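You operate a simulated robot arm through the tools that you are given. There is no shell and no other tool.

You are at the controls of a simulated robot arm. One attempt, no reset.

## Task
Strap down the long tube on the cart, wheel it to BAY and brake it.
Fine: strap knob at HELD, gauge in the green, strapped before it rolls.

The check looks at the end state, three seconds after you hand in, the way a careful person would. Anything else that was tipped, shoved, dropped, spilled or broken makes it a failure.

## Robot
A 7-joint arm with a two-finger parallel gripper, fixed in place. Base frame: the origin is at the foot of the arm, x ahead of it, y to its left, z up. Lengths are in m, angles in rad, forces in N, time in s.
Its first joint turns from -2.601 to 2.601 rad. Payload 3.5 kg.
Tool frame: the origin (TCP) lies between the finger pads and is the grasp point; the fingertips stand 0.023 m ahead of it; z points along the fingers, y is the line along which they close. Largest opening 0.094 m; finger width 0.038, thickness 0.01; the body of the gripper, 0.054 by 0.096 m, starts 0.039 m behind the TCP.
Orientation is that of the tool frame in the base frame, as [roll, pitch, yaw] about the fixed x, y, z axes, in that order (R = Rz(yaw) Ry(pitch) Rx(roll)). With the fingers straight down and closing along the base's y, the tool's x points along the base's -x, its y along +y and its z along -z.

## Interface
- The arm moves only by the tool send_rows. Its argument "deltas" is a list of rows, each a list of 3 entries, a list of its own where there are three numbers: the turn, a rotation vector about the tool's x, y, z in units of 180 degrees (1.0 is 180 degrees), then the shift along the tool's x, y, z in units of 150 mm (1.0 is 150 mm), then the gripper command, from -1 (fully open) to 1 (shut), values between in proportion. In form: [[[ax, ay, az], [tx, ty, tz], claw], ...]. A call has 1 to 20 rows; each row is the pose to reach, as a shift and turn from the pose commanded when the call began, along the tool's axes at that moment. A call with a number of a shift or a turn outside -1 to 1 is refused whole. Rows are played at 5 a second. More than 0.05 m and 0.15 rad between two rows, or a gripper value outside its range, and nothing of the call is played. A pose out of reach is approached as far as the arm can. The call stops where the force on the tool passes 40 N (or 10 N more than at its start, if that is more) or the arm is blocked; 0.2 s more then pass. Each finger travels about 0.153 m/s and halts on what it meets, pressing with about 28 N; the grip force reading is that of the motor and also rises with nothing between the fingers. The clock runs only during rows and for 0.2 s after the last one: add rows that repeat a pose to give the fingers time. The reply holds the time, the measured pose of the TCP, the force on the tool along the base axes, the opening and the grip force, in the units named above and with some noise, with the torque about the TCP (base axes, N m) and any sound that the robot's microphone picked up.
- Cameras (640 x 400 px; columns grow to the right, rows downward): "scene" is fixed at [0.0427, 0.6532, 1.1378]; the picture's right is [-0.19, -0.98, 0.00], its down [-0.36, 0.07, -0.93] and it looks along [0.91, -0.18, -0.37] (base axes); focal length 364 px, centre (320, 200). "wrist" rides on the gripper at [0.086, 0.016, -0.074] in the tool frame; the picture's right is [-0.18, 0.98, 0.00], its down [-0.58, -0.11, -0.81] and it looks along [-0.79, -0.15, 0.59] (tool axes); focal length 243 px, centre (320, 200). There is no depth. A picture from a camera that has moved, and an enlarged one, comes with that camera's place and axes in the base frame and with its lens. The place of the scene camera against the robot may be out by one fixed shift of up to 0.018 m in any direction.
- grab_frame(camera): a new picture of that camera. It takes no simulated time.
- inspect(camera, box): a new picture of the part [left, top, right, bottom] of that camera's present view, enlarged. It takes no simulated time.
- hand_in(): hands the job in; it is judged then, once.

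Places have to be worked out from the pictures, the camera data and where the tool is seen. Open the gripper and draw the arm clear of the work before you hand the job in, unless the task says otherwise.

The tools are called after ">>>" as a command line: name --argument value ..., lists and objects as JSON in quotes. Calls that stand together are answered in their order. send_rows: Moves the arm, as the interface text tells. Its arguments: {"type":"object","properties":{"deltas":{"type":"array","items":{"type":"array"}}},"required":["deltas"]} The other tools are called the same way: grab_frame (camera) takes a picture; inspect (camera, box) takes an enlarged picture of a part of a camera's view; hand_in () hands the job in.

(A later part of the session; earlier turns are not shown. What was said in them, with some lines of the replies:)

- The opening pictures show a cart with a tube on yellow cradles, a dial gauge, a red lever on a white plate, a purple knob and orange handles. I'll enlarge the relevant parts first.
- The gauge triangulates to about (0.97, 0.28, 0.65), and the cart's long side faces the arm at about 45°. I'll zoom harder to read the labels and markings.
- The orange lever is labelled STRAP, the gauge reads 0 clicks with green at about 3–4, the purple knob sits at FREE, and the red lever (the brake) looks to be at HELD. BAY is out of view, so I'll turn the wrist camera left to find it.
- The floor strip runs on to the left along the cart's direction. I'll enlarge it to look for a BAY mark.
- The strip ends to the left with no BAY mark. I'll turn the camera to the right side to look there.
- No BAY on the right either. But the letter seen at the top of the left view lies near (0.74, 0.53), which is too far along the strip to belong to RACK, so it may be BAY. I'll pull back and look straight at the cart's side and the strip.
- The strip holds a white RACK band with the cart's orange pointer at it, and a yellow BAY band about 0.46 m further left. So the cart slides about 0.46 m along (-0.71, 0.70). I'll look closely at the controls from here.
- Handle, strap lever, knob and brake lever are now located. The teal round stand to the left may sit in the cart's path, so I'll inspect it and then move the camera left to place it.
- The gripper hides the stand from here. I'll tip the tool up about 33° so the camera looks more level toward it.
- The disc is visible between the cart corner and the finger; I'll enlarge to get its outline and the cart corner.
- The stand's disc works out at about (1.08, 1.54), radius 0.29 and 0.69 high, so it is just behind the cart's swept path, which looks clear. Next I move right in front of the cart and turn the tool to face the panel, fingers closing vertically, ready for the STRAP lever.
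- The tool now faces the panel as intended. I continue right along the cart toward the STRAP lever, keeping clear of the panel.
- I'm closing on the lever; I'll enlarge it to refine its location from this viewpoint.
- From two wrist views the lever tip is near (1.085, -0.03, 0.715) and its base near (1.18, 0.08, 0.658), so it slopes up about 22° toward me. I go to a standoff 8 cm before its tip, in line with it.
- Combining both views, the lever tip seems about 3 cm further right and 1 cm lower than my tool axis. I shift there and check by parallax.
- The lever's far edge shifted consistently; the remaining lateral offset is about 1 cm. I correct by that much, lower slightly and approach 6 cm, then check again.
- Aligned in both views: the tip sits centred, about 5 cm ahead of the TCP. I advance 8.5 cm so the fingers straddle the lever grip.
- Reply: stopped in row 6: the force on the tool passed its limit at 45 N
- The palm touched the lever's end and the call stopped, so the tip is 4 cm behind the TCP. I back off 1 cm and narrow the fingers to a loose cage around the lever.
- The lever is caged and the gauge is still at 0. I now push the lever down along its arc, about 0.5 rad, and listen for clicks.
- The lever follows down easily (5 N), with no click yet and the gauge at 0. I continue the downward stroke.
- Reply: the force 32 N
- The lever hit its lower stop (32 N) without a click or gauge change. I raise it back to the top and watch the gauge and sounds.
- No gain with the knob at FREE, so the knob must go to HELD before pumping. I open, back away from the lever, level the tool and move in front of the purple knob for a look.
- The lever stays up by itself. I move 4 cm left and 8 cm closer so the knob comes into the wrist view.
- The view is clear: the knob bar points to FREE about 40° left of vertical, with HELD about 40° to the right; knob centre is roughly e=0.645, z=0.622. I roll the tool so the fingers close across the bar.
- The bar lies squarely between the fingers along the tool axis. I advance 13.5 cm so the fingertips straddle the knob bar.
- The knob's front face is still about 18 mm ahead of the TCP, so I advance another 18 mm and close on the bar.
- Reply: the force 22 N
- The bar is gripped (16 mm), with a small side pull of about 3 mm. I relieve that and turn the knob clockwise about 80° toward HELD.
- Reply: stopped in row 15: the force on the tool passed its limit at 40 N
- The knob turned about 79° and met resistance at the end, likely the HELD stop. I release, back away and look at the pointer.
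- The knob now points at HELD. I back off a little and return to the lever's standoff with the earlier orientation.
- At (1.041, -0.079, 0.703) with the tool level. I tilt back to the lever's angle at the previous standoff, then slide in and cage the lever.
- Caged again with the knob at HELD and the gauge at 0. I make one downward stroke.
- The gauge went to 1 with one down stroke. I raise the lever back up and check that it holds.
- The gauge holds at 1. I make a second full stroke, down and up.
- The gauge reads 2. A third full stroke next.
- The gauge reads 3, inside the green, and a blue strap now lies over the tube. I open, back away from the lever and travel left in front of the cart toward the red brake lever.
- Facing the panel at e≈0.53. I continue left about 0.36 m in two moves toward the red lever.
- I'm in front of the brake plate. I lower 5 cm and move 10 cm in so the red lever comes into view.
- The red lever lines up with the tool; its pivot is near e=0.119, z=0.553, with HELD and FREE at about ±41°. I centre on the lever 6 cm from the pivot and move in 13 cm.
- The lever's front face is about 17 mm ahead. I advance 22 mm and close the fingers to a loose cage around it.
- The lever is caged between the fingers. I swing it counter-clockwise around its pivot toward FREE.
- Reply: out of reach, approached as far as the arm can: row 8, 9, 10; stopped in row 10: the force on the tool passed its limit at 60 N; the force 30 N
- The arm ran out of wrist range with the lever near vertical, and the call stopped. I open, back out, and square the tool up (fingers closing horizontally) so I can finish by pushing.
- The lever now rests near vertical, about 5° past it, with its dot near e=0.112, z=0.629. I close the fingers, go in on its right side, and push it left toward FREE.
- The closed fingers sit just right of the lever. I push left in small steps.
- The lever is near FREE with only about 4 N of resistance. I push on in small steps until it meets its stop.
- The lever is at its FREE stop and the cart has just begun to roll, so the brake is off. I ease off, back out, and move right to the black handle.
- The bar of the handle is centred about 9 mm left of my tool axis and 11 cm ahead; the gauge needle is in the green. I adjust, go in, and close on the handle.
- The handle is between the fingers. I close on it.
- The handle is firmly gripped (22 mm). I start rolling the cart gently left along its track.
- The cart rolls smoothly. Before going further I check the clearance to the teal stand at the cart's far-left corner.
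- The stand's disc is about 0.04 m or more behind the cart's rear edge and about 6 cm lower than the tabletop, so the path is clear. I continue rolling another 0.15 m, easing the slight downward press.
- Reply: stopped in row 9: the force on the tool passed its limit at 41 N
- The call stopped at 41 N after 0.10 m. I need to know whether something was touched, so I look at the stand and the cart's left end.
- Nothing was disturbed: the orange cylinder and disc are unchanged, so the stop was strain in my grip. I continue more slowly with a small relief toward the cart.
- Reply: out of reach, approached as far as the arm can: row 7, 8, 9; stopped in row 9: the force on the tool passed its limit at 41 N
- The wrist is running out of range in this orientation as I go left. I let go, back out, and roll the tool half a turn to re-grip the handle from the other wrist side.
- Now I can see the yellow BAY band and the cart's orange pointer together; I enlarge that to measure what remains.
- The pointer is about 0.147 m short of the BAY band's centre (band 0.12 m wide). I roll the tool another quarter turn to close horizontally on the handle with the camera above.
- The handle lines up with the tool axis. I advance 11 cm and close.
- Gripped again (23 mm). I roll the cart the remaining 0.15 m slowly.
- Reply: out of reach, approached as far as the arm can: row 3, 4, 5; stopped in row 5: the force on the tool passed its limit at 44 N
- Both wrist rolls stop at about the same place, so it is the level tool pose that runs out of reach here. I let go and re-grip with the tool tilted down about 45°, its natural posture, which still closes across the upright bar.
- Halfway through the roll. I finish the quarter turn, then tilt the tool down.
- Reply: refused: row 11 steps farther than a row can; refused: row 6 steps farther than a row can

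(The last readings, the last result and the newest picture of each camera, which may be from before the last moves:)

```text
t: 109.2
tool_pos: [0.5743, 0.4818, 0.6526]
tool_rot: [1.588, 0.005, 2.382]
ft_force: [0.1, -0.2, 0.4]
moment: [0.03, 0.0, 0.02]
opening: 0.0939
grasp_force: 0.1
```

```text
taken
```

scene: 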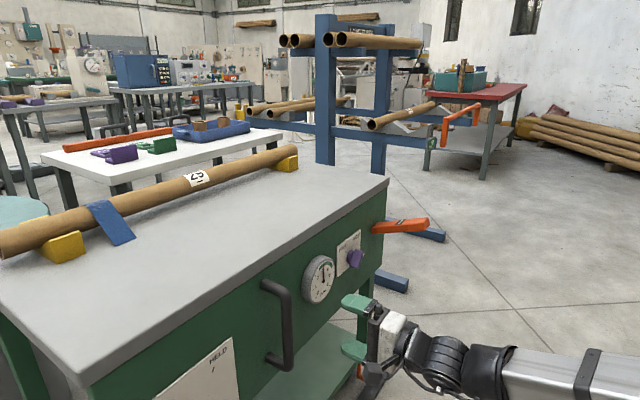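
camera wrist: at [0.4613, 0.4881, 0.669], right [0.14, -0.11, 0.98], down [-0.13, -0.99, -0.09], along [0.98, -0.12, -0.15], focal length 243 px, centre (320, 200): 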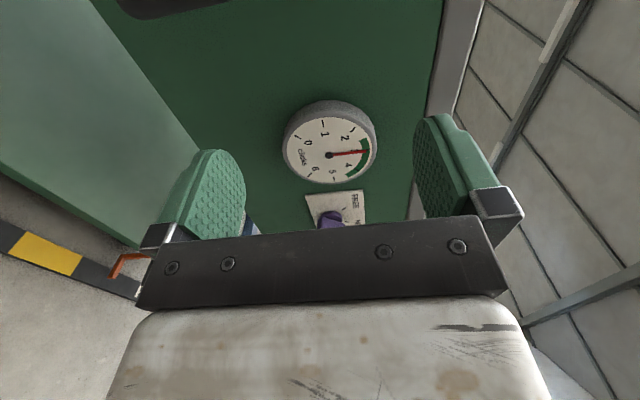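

Those were refused because the last step was slightly too big; nothing moved. I resend with smaller steps, the roll first.

>>> send_rows --deltas '[[[0, 0, -0.045], [0, 0, 0], -1], [[0, 0, -0.09], [0, 0, 0], -1], [[0, 0, -0.135], [0, 0, 0], -1], [[0, 0, -0.18], [0, 0, 0], -1], [[0, 0, -0.225], [0, 0, 0], -1], [[0, 0, -0.27], [0, 0, 0], -1], [[0, 0, -0.315], [0, 0, 0], -1], [[0, 0, -0.36], [0, 0, 0], -1], [[0, 0, -0.405], [0, 0, 0], -1], [[0, 0, -0.45], [0, 0, 0], -1], [[0, 0, -0.49], [0, 0, 0], -1]]'

>>> send_rows --deltas '[[[0, 0.04, 0], [-0.05, 0, 0], -1], [[0, 0.08, 0], [-0.1, 0, 0], -1], [[0, 0.12, 0], [-0.15, 0, 0], -1], [[0, 0.16, 0], [-0.15, 0, 0], -1], [[0, 0.2, 0], [-0.15, 0, 0], -1], [[0, 0.24, 0], [-0.15, 0, 0], -1], [[0, 0.24, 0], [-0.15, 0, 0], -1]]'

>>> grab_frame --camera "wrist"

>>> grab_frame --camera "scene"

```text
t: 111.5
tool_pos: [0.5754, 0.4825, 0.6519]
tool_rot: [2.163, 1.54, 2.973]
ft_force: [0.5, 0.2, -1.3]
moment: [-0.03, 0.02, -0.03]
opening: 0.0943
grasp_force: 0.1
```

```text
t: 113.2
tool_pos: [0.5761, 0.4805, 0.6733]
tool_rot: [3.099, 0.797, -2.361]
ft_force: [-0.6, -0.5, 0.1]
moment: [-0.01, 0.01, -0.02]
opening: 0.0941
grasp_force: 0.0
out of reach, approached as far as the arm can: row 3, 4
```

```text
taken
camera wrist: at [0.4857, 0.4099, 0.6653], right [-0.62, 0.77, 0.16], down [-0.02, -0.22, 0.98], along [0.78, 0.6, 0.15], focal length 243 px, centre (320, 200)
```

wrist: 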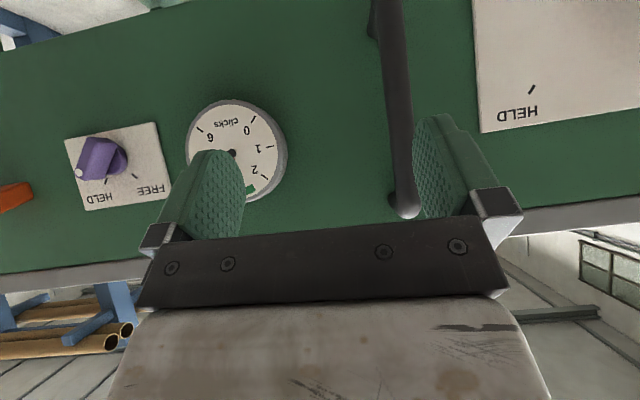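

```text
taken
```

scene: 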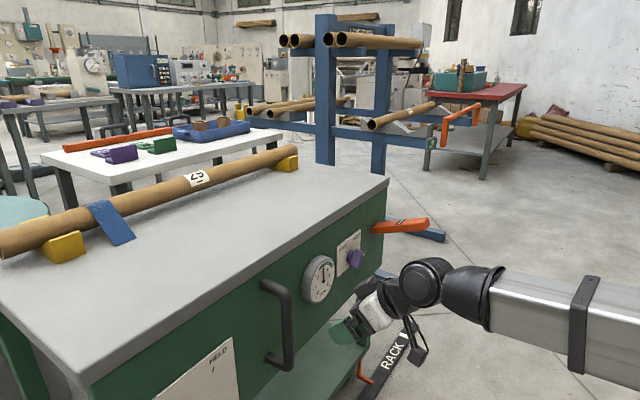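

The arm flipped to a natural elbow-up posture with the tool tilted 44° down. I move left to line up with the handle and check.

>>> send_rows --deltas '[[[0, 0, 0], [0.026, 0.146, 0.022], -1], [[0, 0, 0], [0.052, 0.291, 0.043], -1], [[0, 0, 0], [0.078, 0.437, 0.065], -1], [[0, 0, 0], [0.078, 0.437, 0.065], -1]]'

>>> grab_frame --camera "wrist"

>>> inspect --camera "scene" --box '[200, 240, 420, 400]'

```text
t: 114.2
tool_pos: [0.5274, 0.5264, 0.6597]
tool_rot: [3.101, 0.798, -2.362]
ft_force: [0.6, -0.1, -0.3]
moment: [0.03, 0.0, -0.01]
opening: 0.094
grasp_force: 0.0
```

```text
taken
camera wrist: at [0.4369, 0.4555, 0.6507], right [-0.62, 0.77, 0.16], down [-0.02, -0.22, 0.98], along [0.78, 0.6, 0.15], focal length 243 px, centre (320, 200)
```

wrist: 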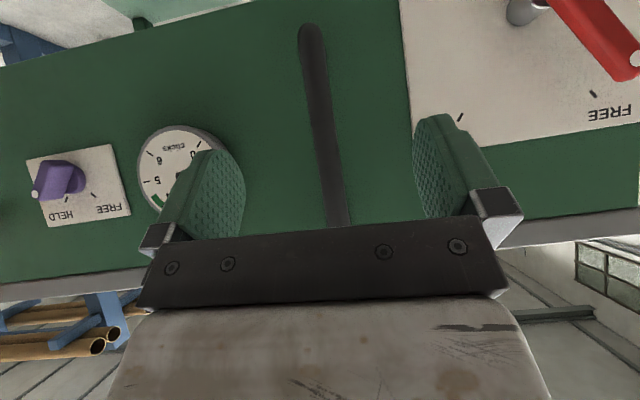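

```text
2.50 times, centred on (310, 320) of scene
camera zoom: at [0.0427, 0.6532, 1.1378], right [-0.19, -0.98, 0.0], down [-0.36, 0.07, -0.93], along [0.91, -0.18, -0.37], focal length 909 px, centre (345, -100)
```

zoom: 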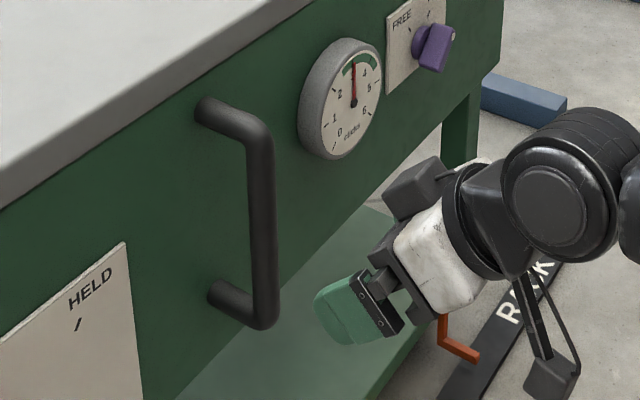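

The bar lies between the open fingers. I advance 11 cm horizontally and close on it.

>>> send_rows --deltas '[[[0, 0, 0], [-0.132, -0.005, 0.135], -1], [[0, 0, 0], [-0.264, -0.01, 0.27], -1], [[0, 0, 0], [-0.396, -0.014, 0.404], -1], [[0, 0, 0], [-0.5, -0.018, 0.51], -1], [[0, 0, 0], [-0.528, -0.019, 0.539], -1], [[0, 0, 0], [-0.528, -0.019, 0.539], -0.3], [[0, 0, 0], [-0.528, -0.019, 0.539], 0.4], [[0, 0, 0], [-0.528, -0.019, 0.539], 1], [[0, 0, 0], [-0.528, -0.019, 0.539], 1]]'

>>> grab_frame --camera "wrist"

>>> inspect --camera "scene" --box '[200, 240, 420, 400]'

```text
t: 115.3
tool_pos: [0.6007, 0.6001, 0.6614]
tool_rot: [3.101, 0.799, -2.361]
ft_force: [-7.4, -5.3, 10.4]
moment: [0.32, -0.43, -0.02]
opening: 0.0938
grasp_force: 0.0
stopped in row 5: the force on the tool passed its limit at 47 N (the readings are from after the stop); the commanded pose is now the measured one
```

```text
taken
camera wrist: at [0.511, 0.5291, 0.6529], right [-0.62, 0.77, 0.16], down [-0.02, -0.22, 0.98], along [0.78, 0.6, 0.15], focal length 243 px, centre (320, 200)
```

wrist: 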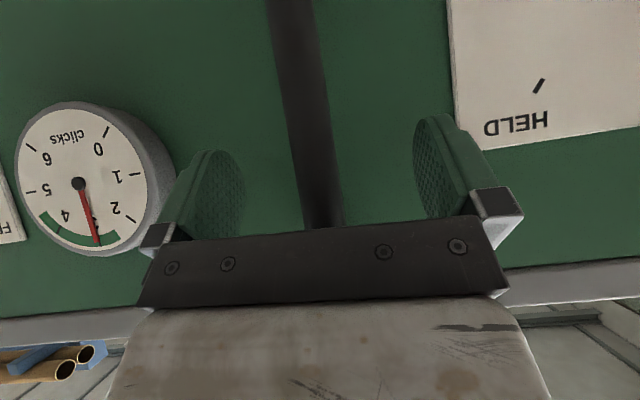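

```text
2.50 times, centred on (310, 320) of scene
camera zoom: at [0.0427, 0.6532, 1.1378], right [-0.19, -0.98, 0.0], down [-0.36, 0.07, -0.93], along [0.91, -0.18, -0.37], focal length 909 px, centre (345, -100)
```

zoom: 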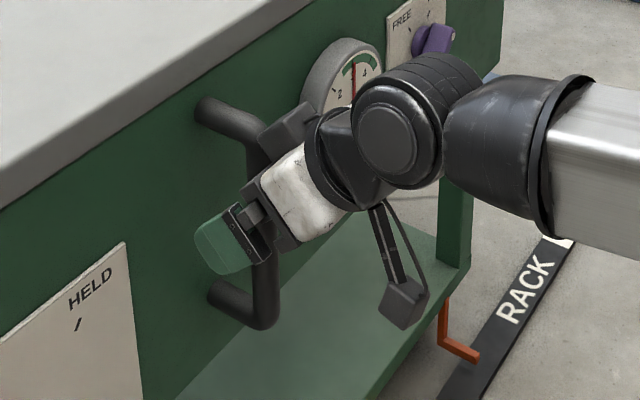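

The palm edge just touched the bar, so depth is enough. I back off 3 mm and close the fingers.

>>> send_rows --deltas '[[[0, 0, 0], [0.014, 0, -0.014], -1], [[0, 0, 0], [0.014, 0, -0.014], -0.3], [[0, 0, 0], [0.014, 0, -0.014], 0.4], [[0, 0, 0], [0.014, 0, -0.014], 1], [[0, 0, 0], [0.014, 0, -0.014], 1]]'

>>> grab_frame --camera "wrist"

```text
t: 116.5
tool_pos: [0.6001, 0.5996, 0.6607]
tool_rot: [3.106, 0.794, -2.354]
ft_force: [4.7, -0.3, -4.2]
moment: [-1.66, -1.43, 0.04]
opening: 0.0224
grasp_force: 45.7
```

```text
taken
camera wrist: at [0.5098, 0.5275, 0.6519], right [-0.62, 0.77, 0.16], down [-0.02, -0.22, 0.98], along [0.78, 0.61, 0.15], focal length 243 px, centre (320, 200)
```

wrist: 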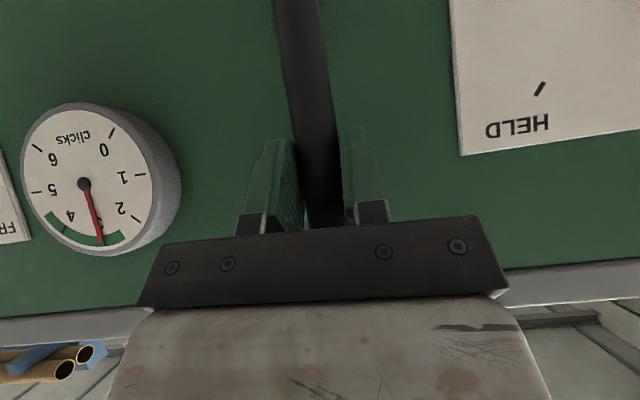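

Gripped with the bar centred; the gauge needle is in the green. I roll the cart the remaining 0.13 m slowly.

>>> send_rows --deltas '[[[0, 0, 0], [0, 0.02, 0.001], 1], [[0, 0, 0], [0, 0.06, 0.002], 1], [[0, 0, 0], [0, 0.12, 0.004], 1], [[0, 0, 0], [0, 0.18, 0.006], 1], [[0, 0, 0], [0, 0.25, 0.009], 1], [[0, 0, 0], [0, 0.32, 0.011], 1], [[0, 0, 0], [0, 0.39, 0.014], 1], [[0, 0, 0], [0, 0.46, 0.016], 1], [[0, 0, 0], [0, 0.53, 0.018], 1], [[0, 0, 0], [0, 0.6, 0.021], 1], [[0, 0, 0], [0, 0.67, 0.023], 1], [[0, 0, 0], [0, 0.74, 0.026], 1], [[0, 0, 0], [0, 0.8, 0.028], 1], [[0, 0, 0], [0, 0.84, 0.029], 1], [[0, 0, 0], [0, 0.86, 0.03], 1], [[0, 0, 0], [0, 0.866, 0.03], 1], [[0, 0, 0], [0, 0.866, 0.03], 1]]'

>>> grab_frame --camera "wrist"

>>> grab_frame --camera "scene"

```text
t: 120.1
tool_pos: [0.5075, 0.6906, 0.661]
tool_rot: [3.101, 0.793, -2.359]
ft_force: [9.0, 3.4, -25.6]
moment: [-0.82, -1.94, 0.13]
opening: 0.0229
grasp_force: 45.8
```

```text
taken
camera wrist: at [0.4172, 0.6199, 0.6524], right [-0.62, 0.77, 0.16], down [-0.02, -0.22, 0.98], along [0.78, 0.6, 0.15], focal length 243 px, centre (320, 200)
```

wrist: 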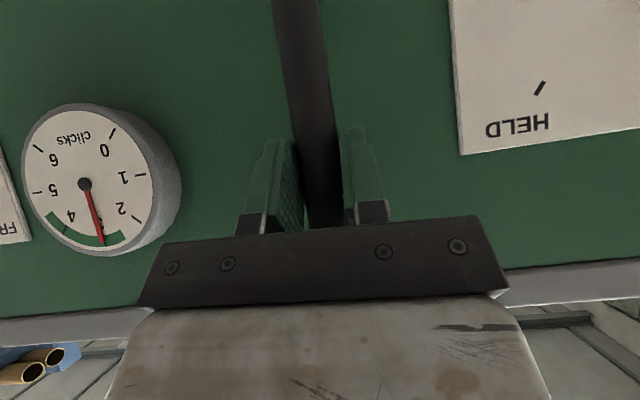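

```text
taken
```

scene: 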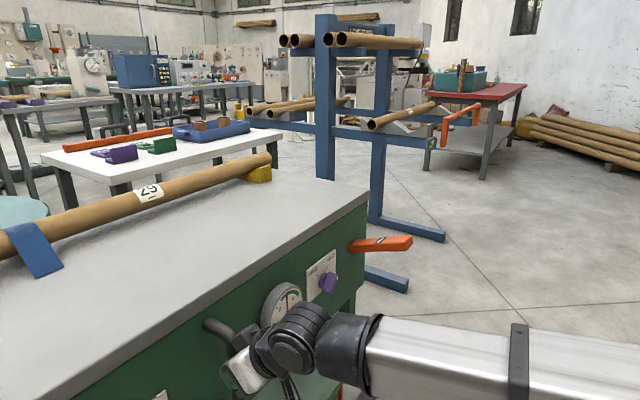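

Rolled 0.13 m. I release the handle, back out, and tilt down to look at the pointer against the BAY band.

>>> send_rows --deltas '[[[0, 0, 0], [0, 0, 0], 0.3], [[0, 0, 0], [0, 0, 0], -1], [[0, 0, 0], [0, 0, 0], -1], [[0, 0, 0], [0, 0, 0], -1], [[0, 0, 0], [0.1, 0, -0.1], -1], [[0, 0, 0], [0.25, 0, -0.25], -1], [[0, 0, 0], [0.45, 0, -0.45], -1], [[0, 0.04, 0.0], [0.5, -0.1, -0.5], -1], [[0, 0.08, 0.0], [0.5, -0.2, -0.5], -1], [[0, 0.12, 0.0], [0.5, -0.3, -0.5], -1], [[0, 0.16, 0.0], [0.5, -0.4, -0.5], -1], [[0, 0.2, 0.0], [0.5, -0.5, -0.5], -1], [[0, 0.24, 0.0], [0.5, -0.6, -0.5], -1]]'

>>> grab_frame --camera "wrist"

```text
t: 122.9
tool_pos: [0.4997, 0.5519, 0.659]
tool_rot: [3.111, 0.042, -2.329]
ft_force: [0.7, -0.2, -0.4]
moment: [-0.02, -0.02, -0.02]
opening: 0.0939
grasp_force: 0.1
```

```text
taken
camera wrist: at [0.4284, 0.4968, 0.7295], right [-0.59, 0.81, 0.04], down [0.47, 0.31, 0.83], along [0.66, 0.5, -0.56], focal length 243 px, centre (320, 200)
```

wrist: 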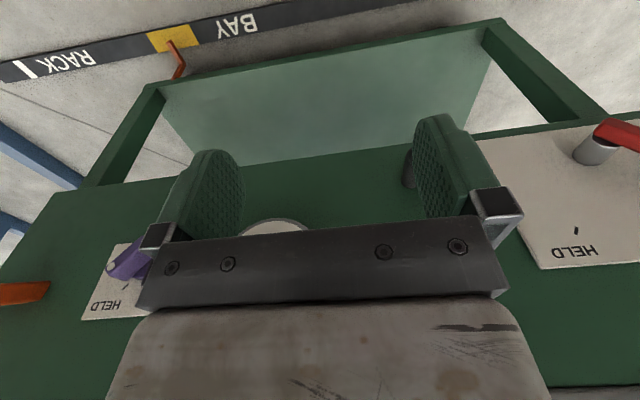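

Excellent view: the pointer is at the yellow BAY band. I enlarge it to check its centring.

>>> inspect --camera "wrist" --box '[110, 0, 270, 100]'

>>> inspect --camera "wrist" --box '[460, 80, 640, 290]'

```text
4.00 times, centred on (190, 50) of wrist
camera zoom: at [0.4284, 0.4968, 0.7295], right [-0.59, 0.81, 0.04], down [0.47, 0.31, 0.83], along [0.66, 0.5, -0.56], focal length 970 px, centre (840, 800)
```

zoom: 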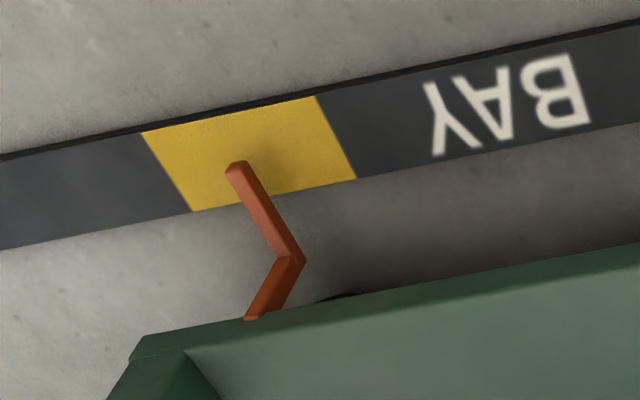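

```text
1.90 times, centred on (550, 185) of wrist
camera zoom: at [0.4284, 0.4968, 0.7295], right [-0.59, 0.81, 0.04], down [0.47, 0.31, 0.83], along [0.66, 0.5, -0.56], focal length 462 px, centre (-118, 229)
```

zoom: 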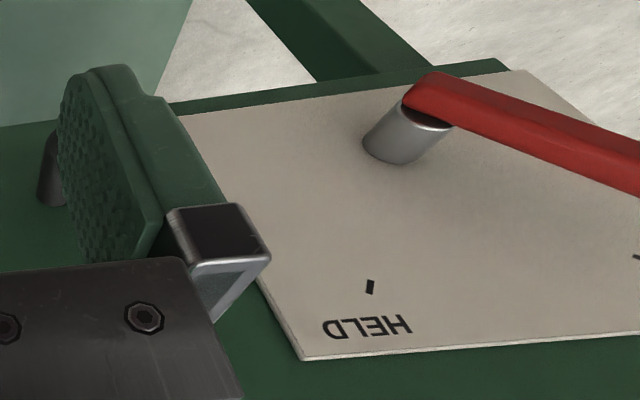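

The pointer sits in the middle of the BAY band. Now for the brake: I travel left in front of the cart with the tool tilting back to about 42°, toward the red lever.

>>> send_rows --deltas '[[[0, -0.04, 0], [-0.004, 0.15, 0.005], 0], [[0, -0.08, 0], [-0.007, 0.3, 0.01], 1], [[0, -0.12, 0], [-0.011, 0.45, 0.015], 1], [[0, -0.16, 0], [-0.014, 0.6, 0.02], 1], [[0, -0.2, 0], [-0.018, 0.75, 0.025], 1], [[0, -0.23, 0], [-0.02, 0.9, 0.03], 1], [[0, -0.23, 0], [-0.02, 0.9, 0.03], 1]]'

>>> grab_frame --camera "wrist"

>>> grab_frame --camera "scene"

```text
t: 124.5
tool_pos: [0.4044, 0.6481, 0.6588]
tool_rot: [3.103, 0.765, -2.359]
ft_force: [0.1, -0.7, 0.0]
moment: [0.01, -0.01, 0.01]
opening: 0.0
grasp_force: 27.8
```

```text
taken
camera wrist: at [0.3144, 0.5766, 0.6515], right [-0.62, 0.77, 0.16], down [0.0, -0.2, 0.98], along [0.79, 0.61, 0.12], focal length 243 px, centre (320, 200)
```

wrist: 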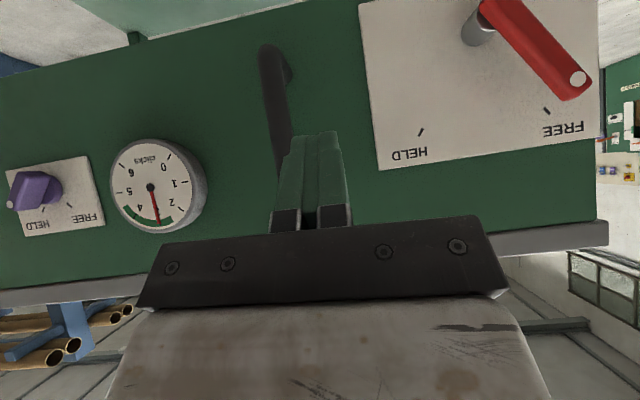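

```text
taken
```

scene: 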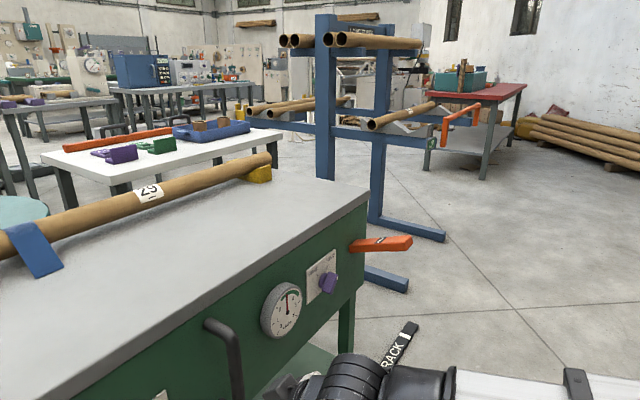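

The lever's dot is at e≈-0.378, z≈0.61 (FREE), pivot near e≈-0.33. I move the closed fingers to the left of the lever, still 10 cm in front of the panel.

>>> send_rows --deltas '[[[0, 0, 0], [0.017, 0.17, 0.037], 1], [[0, 0, 0], [0.033, 0.34, 0.074], 1], [[0, 0, 0], [0.05, 0.51, 0.11], 1], [[0, 0, 0], [0.066, 0.68, 0.147], 1], [[0, 0, 0], [0.083, 0.845, 0.184], 1]]'

>>> send_rows --deltas '[[[0, 0, 0], [0.017, 0.17, 0.037], 1], [[0, 0, 0], [0.033, 0.34, 0.074], 1], [[0, 0, 0], [0.05, 0.51, 0.11], 1], [[0, 0, 0], [0.066, 0.68, 0.147], 1], [[0, 0, 0], [0.083, 0.845, 0.184], 1], [[0, 0, 0], [0.083, 0.845, 0.184], 1]]'

>>> grab_frame --camera "wrist"

>>> grab_frame --camera "scene"

```text
t: 125.7
tool_pos: [0.3171, 0.7418, 0.6348]
tool_rot: [3.101, 0.764, -2.358]
ft_force: [0.7, -0.2, 0.6]
moment: [0.01, -0.02, 0.03]
opening: 0.0
grasp_force: 28.1
```

```text
t: 127.1
tool_pos: [0.233, 0.8374, 0.6057]
tool_rot: [3.101, 0.765, -2.357]
ft_force: [0.3, 0.7, -0.2]
moment: [-0.02, -0.01, -0.02]
opening: 0.0
grasp_force: 27.9
```

```text
taken
camera wrist: at [0.1426, 0.7665, 0.6012], right [-0.62, 0.77, 0.16], down [0.0, -0.2, 0.98], along [0.79, 0.61, 0.12], focal length 243 px, centre (320, 200)
```

wrist: 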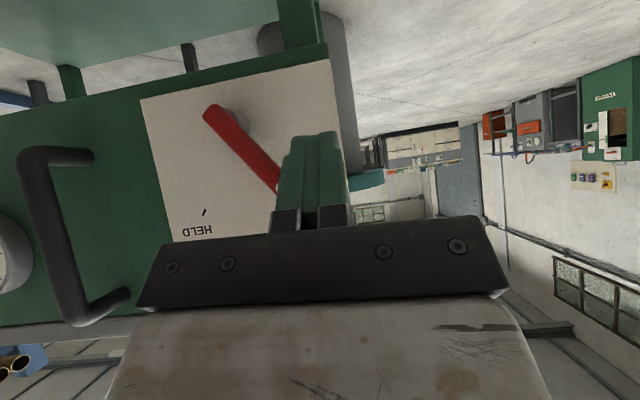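

```text
taken
```

scene: 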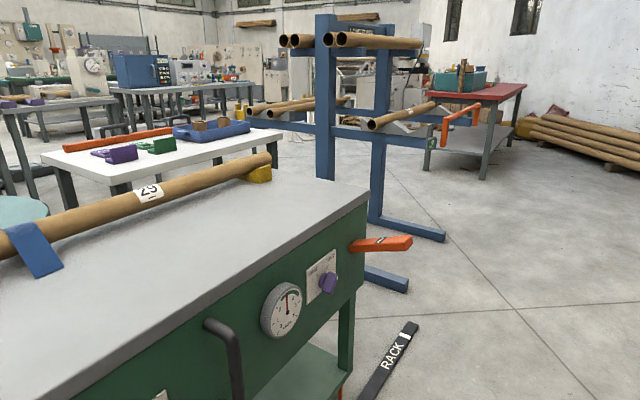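

The closed fingers are left of the lever's tip. I advance 9.7 cm so they sit beside it, then check.

>>> send_rows --deltas '[[[0, 0, 0], [-0.1, -0.003, 0.1], 1], [[0, 0, 0], [-0.2, -0.006, 0.19], 1], [[0, 0, 0], [-0.3, -0.008, 0.287], 1], [[0, 0, 0], [-0.4, -0.011, 0.383], 1], [[0, 0, 0], [-0.467, -0.013, 0.447], 1], [[0, 0, 0], [-0.467, -0.013, 0.447], 1]]'

>>> grab_frame --camera "wrist"

```text
t: 128.5
tool_pos: [0.3023, 0.9067, 0.6088]
tool_rot: [3.1, 0.765, -2.358]
ft_force: [-0.6, -0.2, -0.5]
moment: [0.02, -0.03, 0.03]
opening: 0.0
grasp_force: 27.7
```

```text
taken
camera wrist: at [0.2114, 0.8348, 0.6025], right [-0.62, 0.77, 0.16], down [0.0, -0.2, 0.98], along [0.79, 0.61, 0.12], focal length 243 px, centre (320, 200)
```

wrist: 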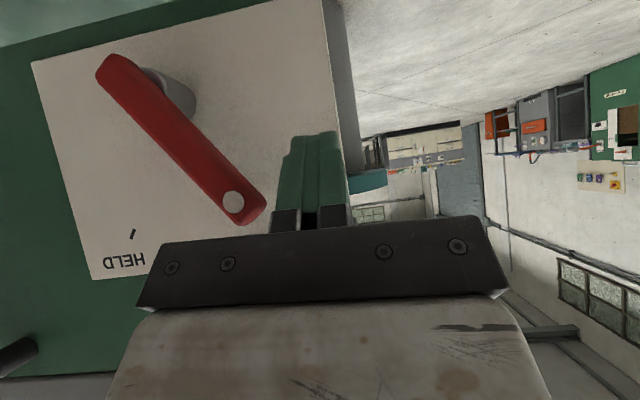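

The fingers are beside the lever's tip with room behind. I push right, rising slightly as the lever comes upright.

>>> send_rows --deltas '[[[0, 0, 0], [0, -0.07, -0.002], 1], [[0, 0, 0], [0, -0.133, -0.005], 1], [[0, 0, 0], [-0.009, -0.2, -0.0165], 1], [[0, 0, 0], [-0.018, -0.267, -0.028], 1], [[0, 0, 0], [-0.032, -0.333, -0.045], 1], [[0, 0, 0], [-0.046, -0.4, -0.062], 1], [[0, 0, 0], [-0.06, -0.467, -0.079], 1], [[0, 0, 0], [-0.06, -0.5, -0.08], 1]]'

>>> grab_frame --camera "wrist"

```text
t: 130.3
tool_pos: [0.354, 0.8542, 0.6207]
tool_rot: [3.102, 0.765, -2.356]
ft_force: [-0.3, -0.3, -0.2]
moment: [-0.04, -0.01, -0.02]
opening: 0.0
grasp_force: 27.9
```

```text
taken
camera wrist: at [0.2647, 0.7817, 0.6149], right [-0.62, 0.77, 0.16], down [0.0, -0.2, 0.98], along [0.79, 0.61, 0.12], focal length 243 px, centre (320, 200)
```

wrist: 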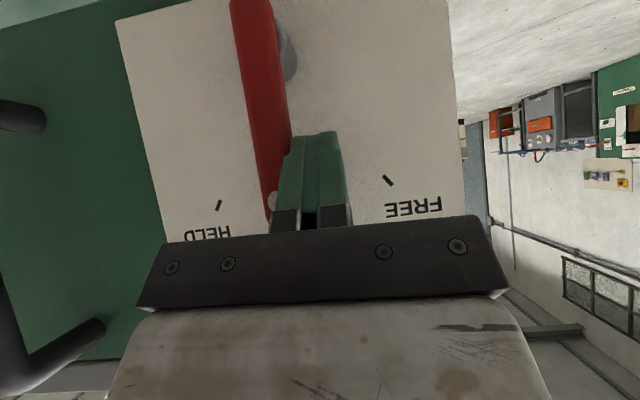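

The lever is upright with almost no resistance. I keep pushing right toward HELD.

>>> send_rows --deltas '[[[0, 0, 0], [0, -0.04, -0.001], 1], [[0, 0, 0], [0, -0.08, -0.003], 1], [[0, 0, 0], [0, -0.12, -0.004], 1], [[0, 0, 0], [0, -0.16, -0.006], 1], [[0, 0, 0], [0, -0.2, -0.007], 1], [[0, 0, 0], [0, -0.24, -0.008], 1]]'

>>> grab_frame --camera "wrist"

```text
t: 131.7
tool_pos: [0.381, 0.8268, 0.62]
tool_rot: [3.102, 0.765, -2.358]
ft_force: [0.8, 0.0, 0.0]
moment: [0.04, 0.0, 0.01]
opening: 0.0003
grasp_force: 27.8
```

```text
taken
camera wrist: at [0.2893, 0.7561, 0.6148], right [-0.62, 0.77, 0.16], down [0.0, -0.2, 0.98], along [0.79, 0.61, 0.12], focal length 243 px, centre (320, 200)
```

wrist: 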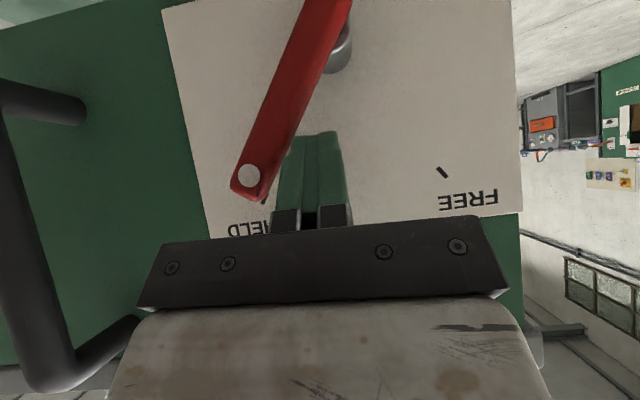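

The lever leans right and nears HELD with no load yet. I push on in small steps until it meets the stop.

>>> send_rows --deltas '[[[0, 0, 0], [0, -0.025, -0.001], 1], [[0, 0, 0], [0, -0.05, -0.002], 1], [[0, 0, 0], [0, -0.075, -0.003], 1], [[0, 0, 0], [0, -0.1, -0.003], 1], [[0, 0, 0], [0, -0.1, -0.003], 1]]'

>>> grab_frame --camera "wrist"

```text
t: 132.6
tool_pos: [0.3836, 0.8238, 0.6209]
tool_rot: [3.086, 0.765, -2.366]
ft_force: [-13.6, 8.2, 1.4]
moment: [0.25, 0.34, 0.06]
opening: 0.0001
grasp_force: 27.4
stopped in row 4: the force on the tool passed its limit at 45 N (the readings are from after the stop); the commanded pose is now the measured one
```

```text
taken
camera wrist: at [0.293, 0.7523, 0.6154], right [-0.62, 0.77, 0.17], down [0.01, -0.21, 0.98], along [0.78, 0.61, 0.12], focal length 243 px, centre (320, 200)
```

wrist: 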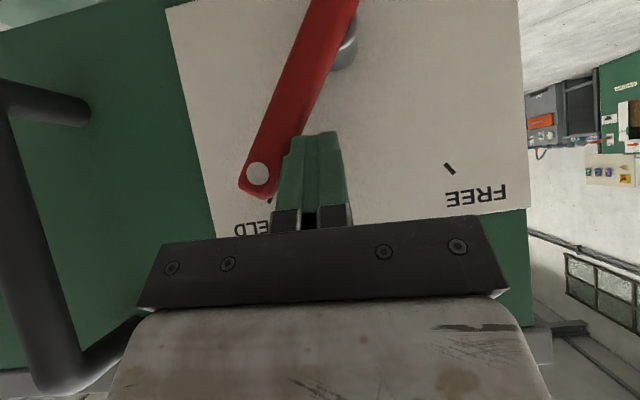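

It met a firm stop at 45 N and the cart resisted, so the brake has engaged. I ease off to the left, back out, and look.

>>> send_rows --deltas '[[[0, 0, 0], [0, 0.07, 0], 1], [[0, 0, 0], [0, 0.14, 0], 1], [[0, 0, 0], [0.1, 0.2, -0.1], 1], [[0, 0, 0], [0.25, 0.2, -0.24], 1], [[0, 0, 0], [0.4, 0.2, -0.385], 1], [[0, 0, 0], [0.55, 0.2, -0.53], 1], [[0, 0, 0], [0.55, 0.2, -0.53], 1]]'

>>> grab_frame --camera "wrist"

>>> inspect --camera "wrist" --box '[80, 0, 380, 220]'

>>> grab_frame --camera "scene"

```text
t: 134.2
tool_pos: [0.2841, 0.7613, 0.6204]
tool_rot: [3.087, 0.766, -2.362]
ft_force: [-0.2, -0.3, -0.3]
moment: [-0.02, -0.05, 0.03]
opening: 0.0003
grasp_force: 28.2
```

```text
taken
camera wrist: at [0.1945, 0.6883, 0.6162], right [-0.62, 0.77, 0.17], down [0.01, -0.2, 0.98], along [0.79, 0.61, 0.12], focal length 243 px, centre (320, 200)
```

wrist: 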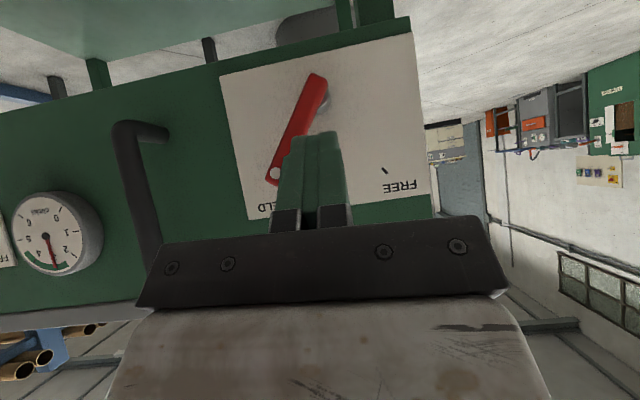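

```text
1.82 times, centred on (230, 110) of wrist
camera zoom: at [0.1945, 0.6883, 0.6162], right [-0.62, 0.77, 0.17], down [0.01, -0.2, 0.98], along [0.79, 0.61, 0.12], focal length 441 px, centre (484, 364)
```

zoom: 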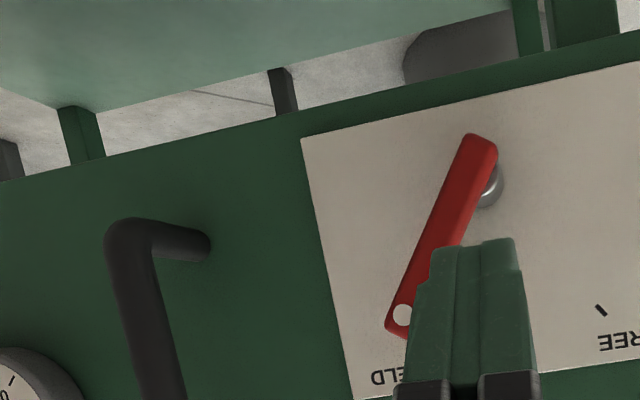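

```text
taken
```

scene: 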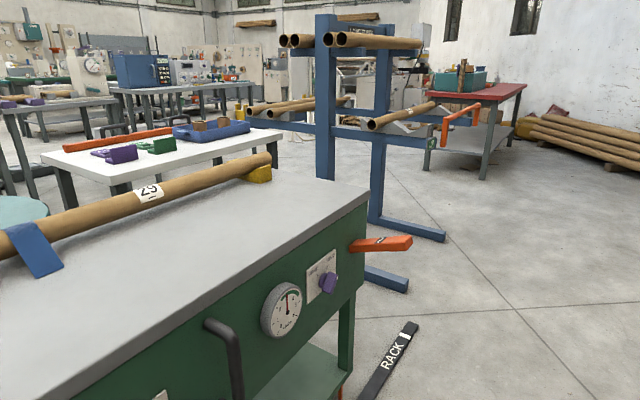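

The lever's dot is at about 43° right, which is the HELD position, and the cart hasn't shifted in the scene view. I go back to the viewing pose to verify the pointer, opening the gripper on the way.

>>> send_rows --deltas '[[[0, 0, 0], [-0.02, -0.2, -0.024], 1], [[0, 0, 0], [-0.041, -0.4, -0.048], 0], [[0, 0, 0], [-0.061, -0.6, -0.071], -1], [[0, 0, 0], [-0.082, -0.8, -0.095], -1], [[0, 0, 0], [-0.102, -0.995, -0.119], -1]]'

>>> send_rows --deltas '[[[0, 0.04, 0], [-0.02, -0.17, -0.02], -1], [[0, 0.08, 0], [-0.035, -0.34, -0.04], -1], [[0, 0.12, 0], [-0.05, -0.5, -0.06], -1], [[0, 0.16, 0], [-0.07, -0.67, -0.08], -1], [[0, 0.2, 0], [-0.085, -0.83, -0.1], -1], [[0, 0.235, 0], [-0.102, -0.995, -0.119], -1], [[0, 0.235, 0], [-0.102, -0.995, -0.119], -1]]'

>>> grab_frame --camera "wrist"

>>> inspect --camera "wrist" --box '[110, 0, 270, 100]'

>>> inspect --camera "wrist" --box '[440, 80, 640, 290]'

```text
t: 135.4
tool_pos: [0.394, 0.6568, 0.6402]
tool_rot: [3.087, 0.768, -2.365]
ft_force: [0.8, 0.1, -0.2]
moment: [0.0, -0.04, -0.04]
opening: 0.0942
grasp_force: 0.1
```

```text
t: 137.0
tool_pos: [0.5013, 0.5532, 0.6574]
tool_rot: [3.104, 0.028, -2.33]
ft_force: [-0.2, 0.1, 0.0]
moment: [-0.02, 0.0, 0.02]
opening: 0.0942
grasp_force: 0.0
```

```text
taken
camera wrist: at [0.4305, 0.4977, 0.7305], right [-0.59, 0.81, 0.04], down [0.49, 0.31, 0.82], along [0.65, 0.5, -0.57], focal length 243 px, centre (320, 200)
```

wrist: 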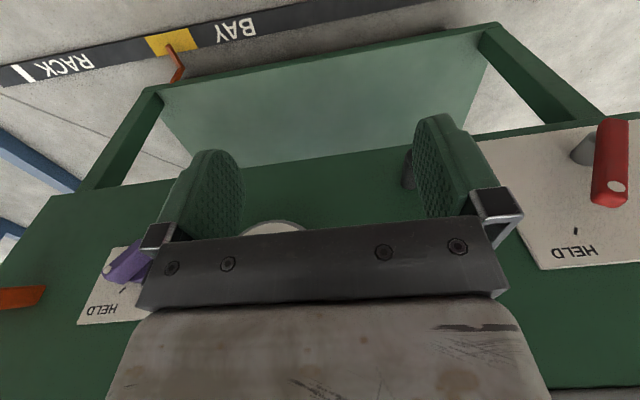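

```text
4.00 times, centred on (190, 50) of wrist
camera zoom: at [0.4305, 0.4977, 0.7305], right [-0.59, 0.81, 0.04], down [0.49, 0.31, 0.82], along [0.65, 0.5, -0.57], focal length 970 px, centre (840, 800)
```

zoom: 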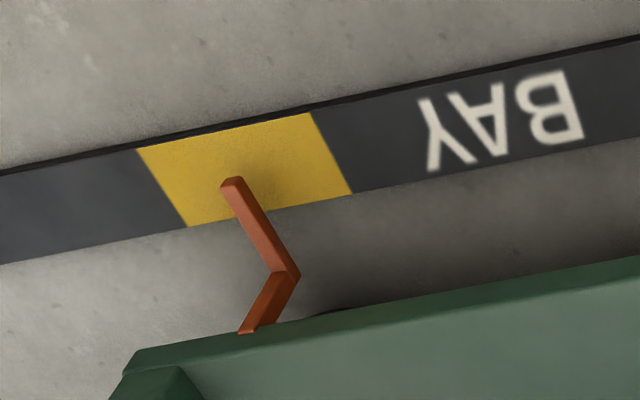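

```text
1.90 times, centred on (540, 185) of wrist
camera zoom: at [0.4305, 0.4977, 0.7305], right [-0.59, 0.81, 0.04], down [0.49, 0.31, 0.82], along [0.65, 0.5, -0.57], focal length 462 px, centre (-99, 229)
```

zoom: 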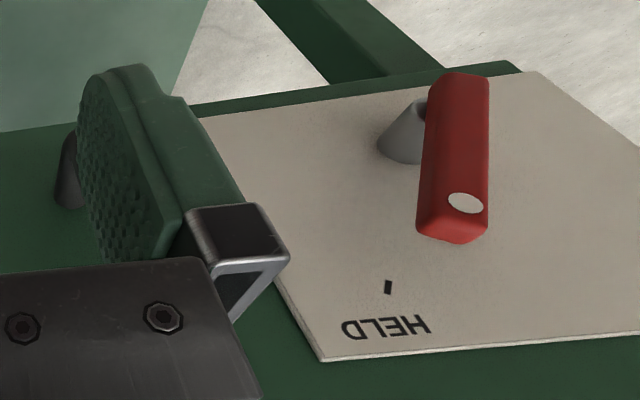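

The pointer is within the BAY band and the brake lever's dot lines up with HELD. I draw the arm back and up, clear of the cart, and take final looks.

>>> send_rows --deltas '[[[0, 0, 0], [0.2, 0, -0.1], -1], [[0, 0, 0], [0.4, 0, -0.3], -1], [[0, 0, 0], [0.6, 0, -0.5], -1], [[0, 0, 0], [0.8, 0, -0.7], -1], [[0, 0, 0], [0.9, 0, -0.9], -1], [[0, 0, 0], [0.9, 0, -1.0], -1], [[0, 0, 0], [0.9, 0, -1.0], -1]]'

>>> grab_frame --camera "wrist"

>>> grab_frame --camera "scene"

>>> inspect --camera "scene" --box '[250, 240, 350, 340]'

>>> inspect --camera "scene" --box '[0, 140, 280, 300]'

```text
t: 138.6
tool_pos: [0.4082, 0.449, 0.804]
tool_rot: [3.103, 0.027, -2.328]
ft_force: [0.3, -0.5, -0.2]
moment: [-0.02, -0.02, 0.01]
opening: 0.0942
grasp_force: 0.0
```

```text
taken
camera wrist: at [0.3383, 0.3935, 0.8769], right [-0.59, 0.81, 0.04], down [0.49, 0.31, 0.82], along [0.65, 0.5, -0.57], focal length 243 px, centre (320, 200)
```

wrist: 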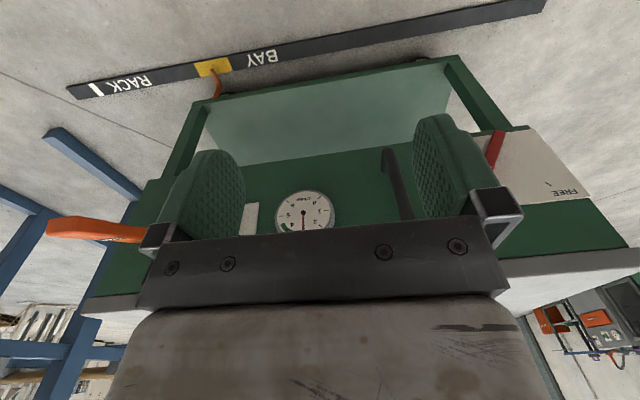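

```text
taken
```

scene: 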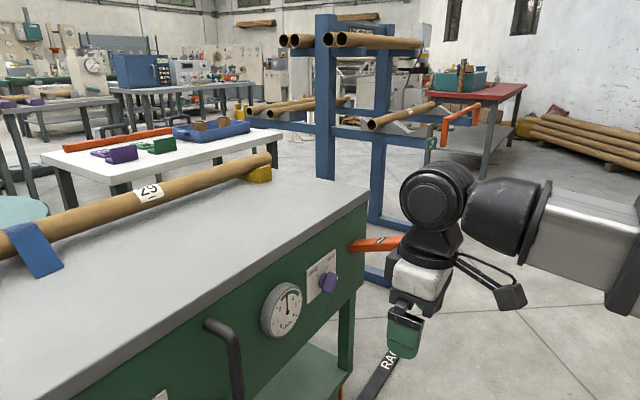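

```text
4.00 times, centred on (300, 290) of scene
camera zoom: at [0.0427, 0.6532, 1.1378], right [-0.19, -0.98, 0.0], down [-0.36, 0.07, -0.93], along [0.91, -0.18, -0.37], focal length 1454 px, centre (400, -160)
```

zoom: 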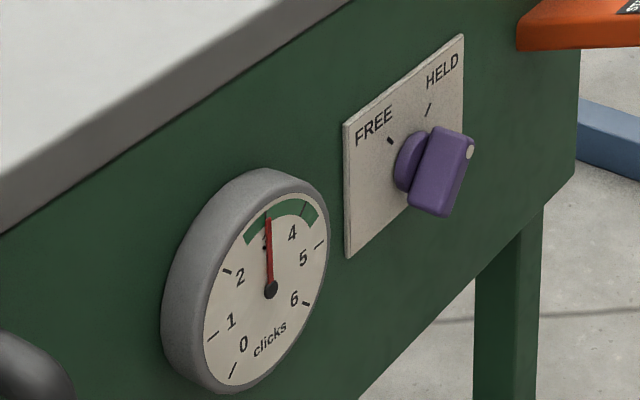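

```text
2.29 times, centred on (140, 220) of scene
camera zoom: at [0.0427, 0.6532, 1.1378], right [-0.19, -0.98, 0.0], down [-0.36, 0.07, -0.93], along [0.91, -0.18, -0.37], focal length 831 px, centre (731, 154)
```

zoom: 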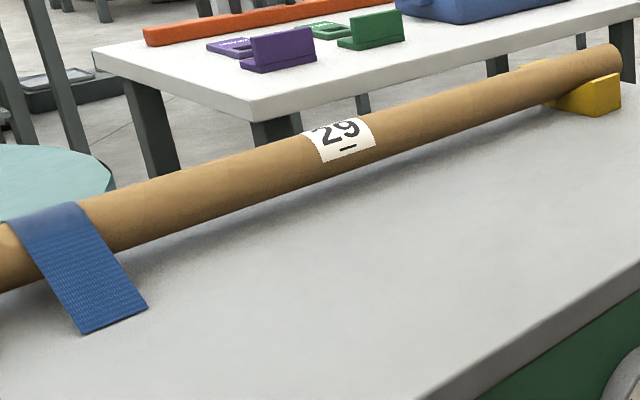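

The gauge reads 3 in the green, the strap knob is at HELD, and the tube is strapped and in place. The pointer is on BAY, the brake is at HELD, and the gripper is open and clear of the cart. I hand in.

>>> hand_in

```text
The job is handed in.
```

The long tube is strapped, and the cart is in BAY with its brake on. I've handed the job in, but the result hasn't come back.

- **Strap:** I turned the strap knob to HELD first, because lever strokes did nothing while it was at FREE. Three strokes then brought the gauge to 3, inside the green. All of this was done before the cart rolled.
- **Move:** I released the brake and rolled the cart about 0.45 m by its handle. The cart's pointer is near the middle of the yellow BAY band. I had to let go and re-grip the handle twice because the arm ran out of reach.
- **Brake:** I pushed the red lever back to HELD until it hit a firm stop at about 45 N, and the cart did not shift.
- **Contact along the way:** Several moves stopped on the force limit, including two where the palm touched the strap lever and the handle. In the last pictures nothing nearby looks tipped or displaced, and the round teal stand's disc looks unchanged.

The gripper is open and the arm is drawn back clear of the cart.
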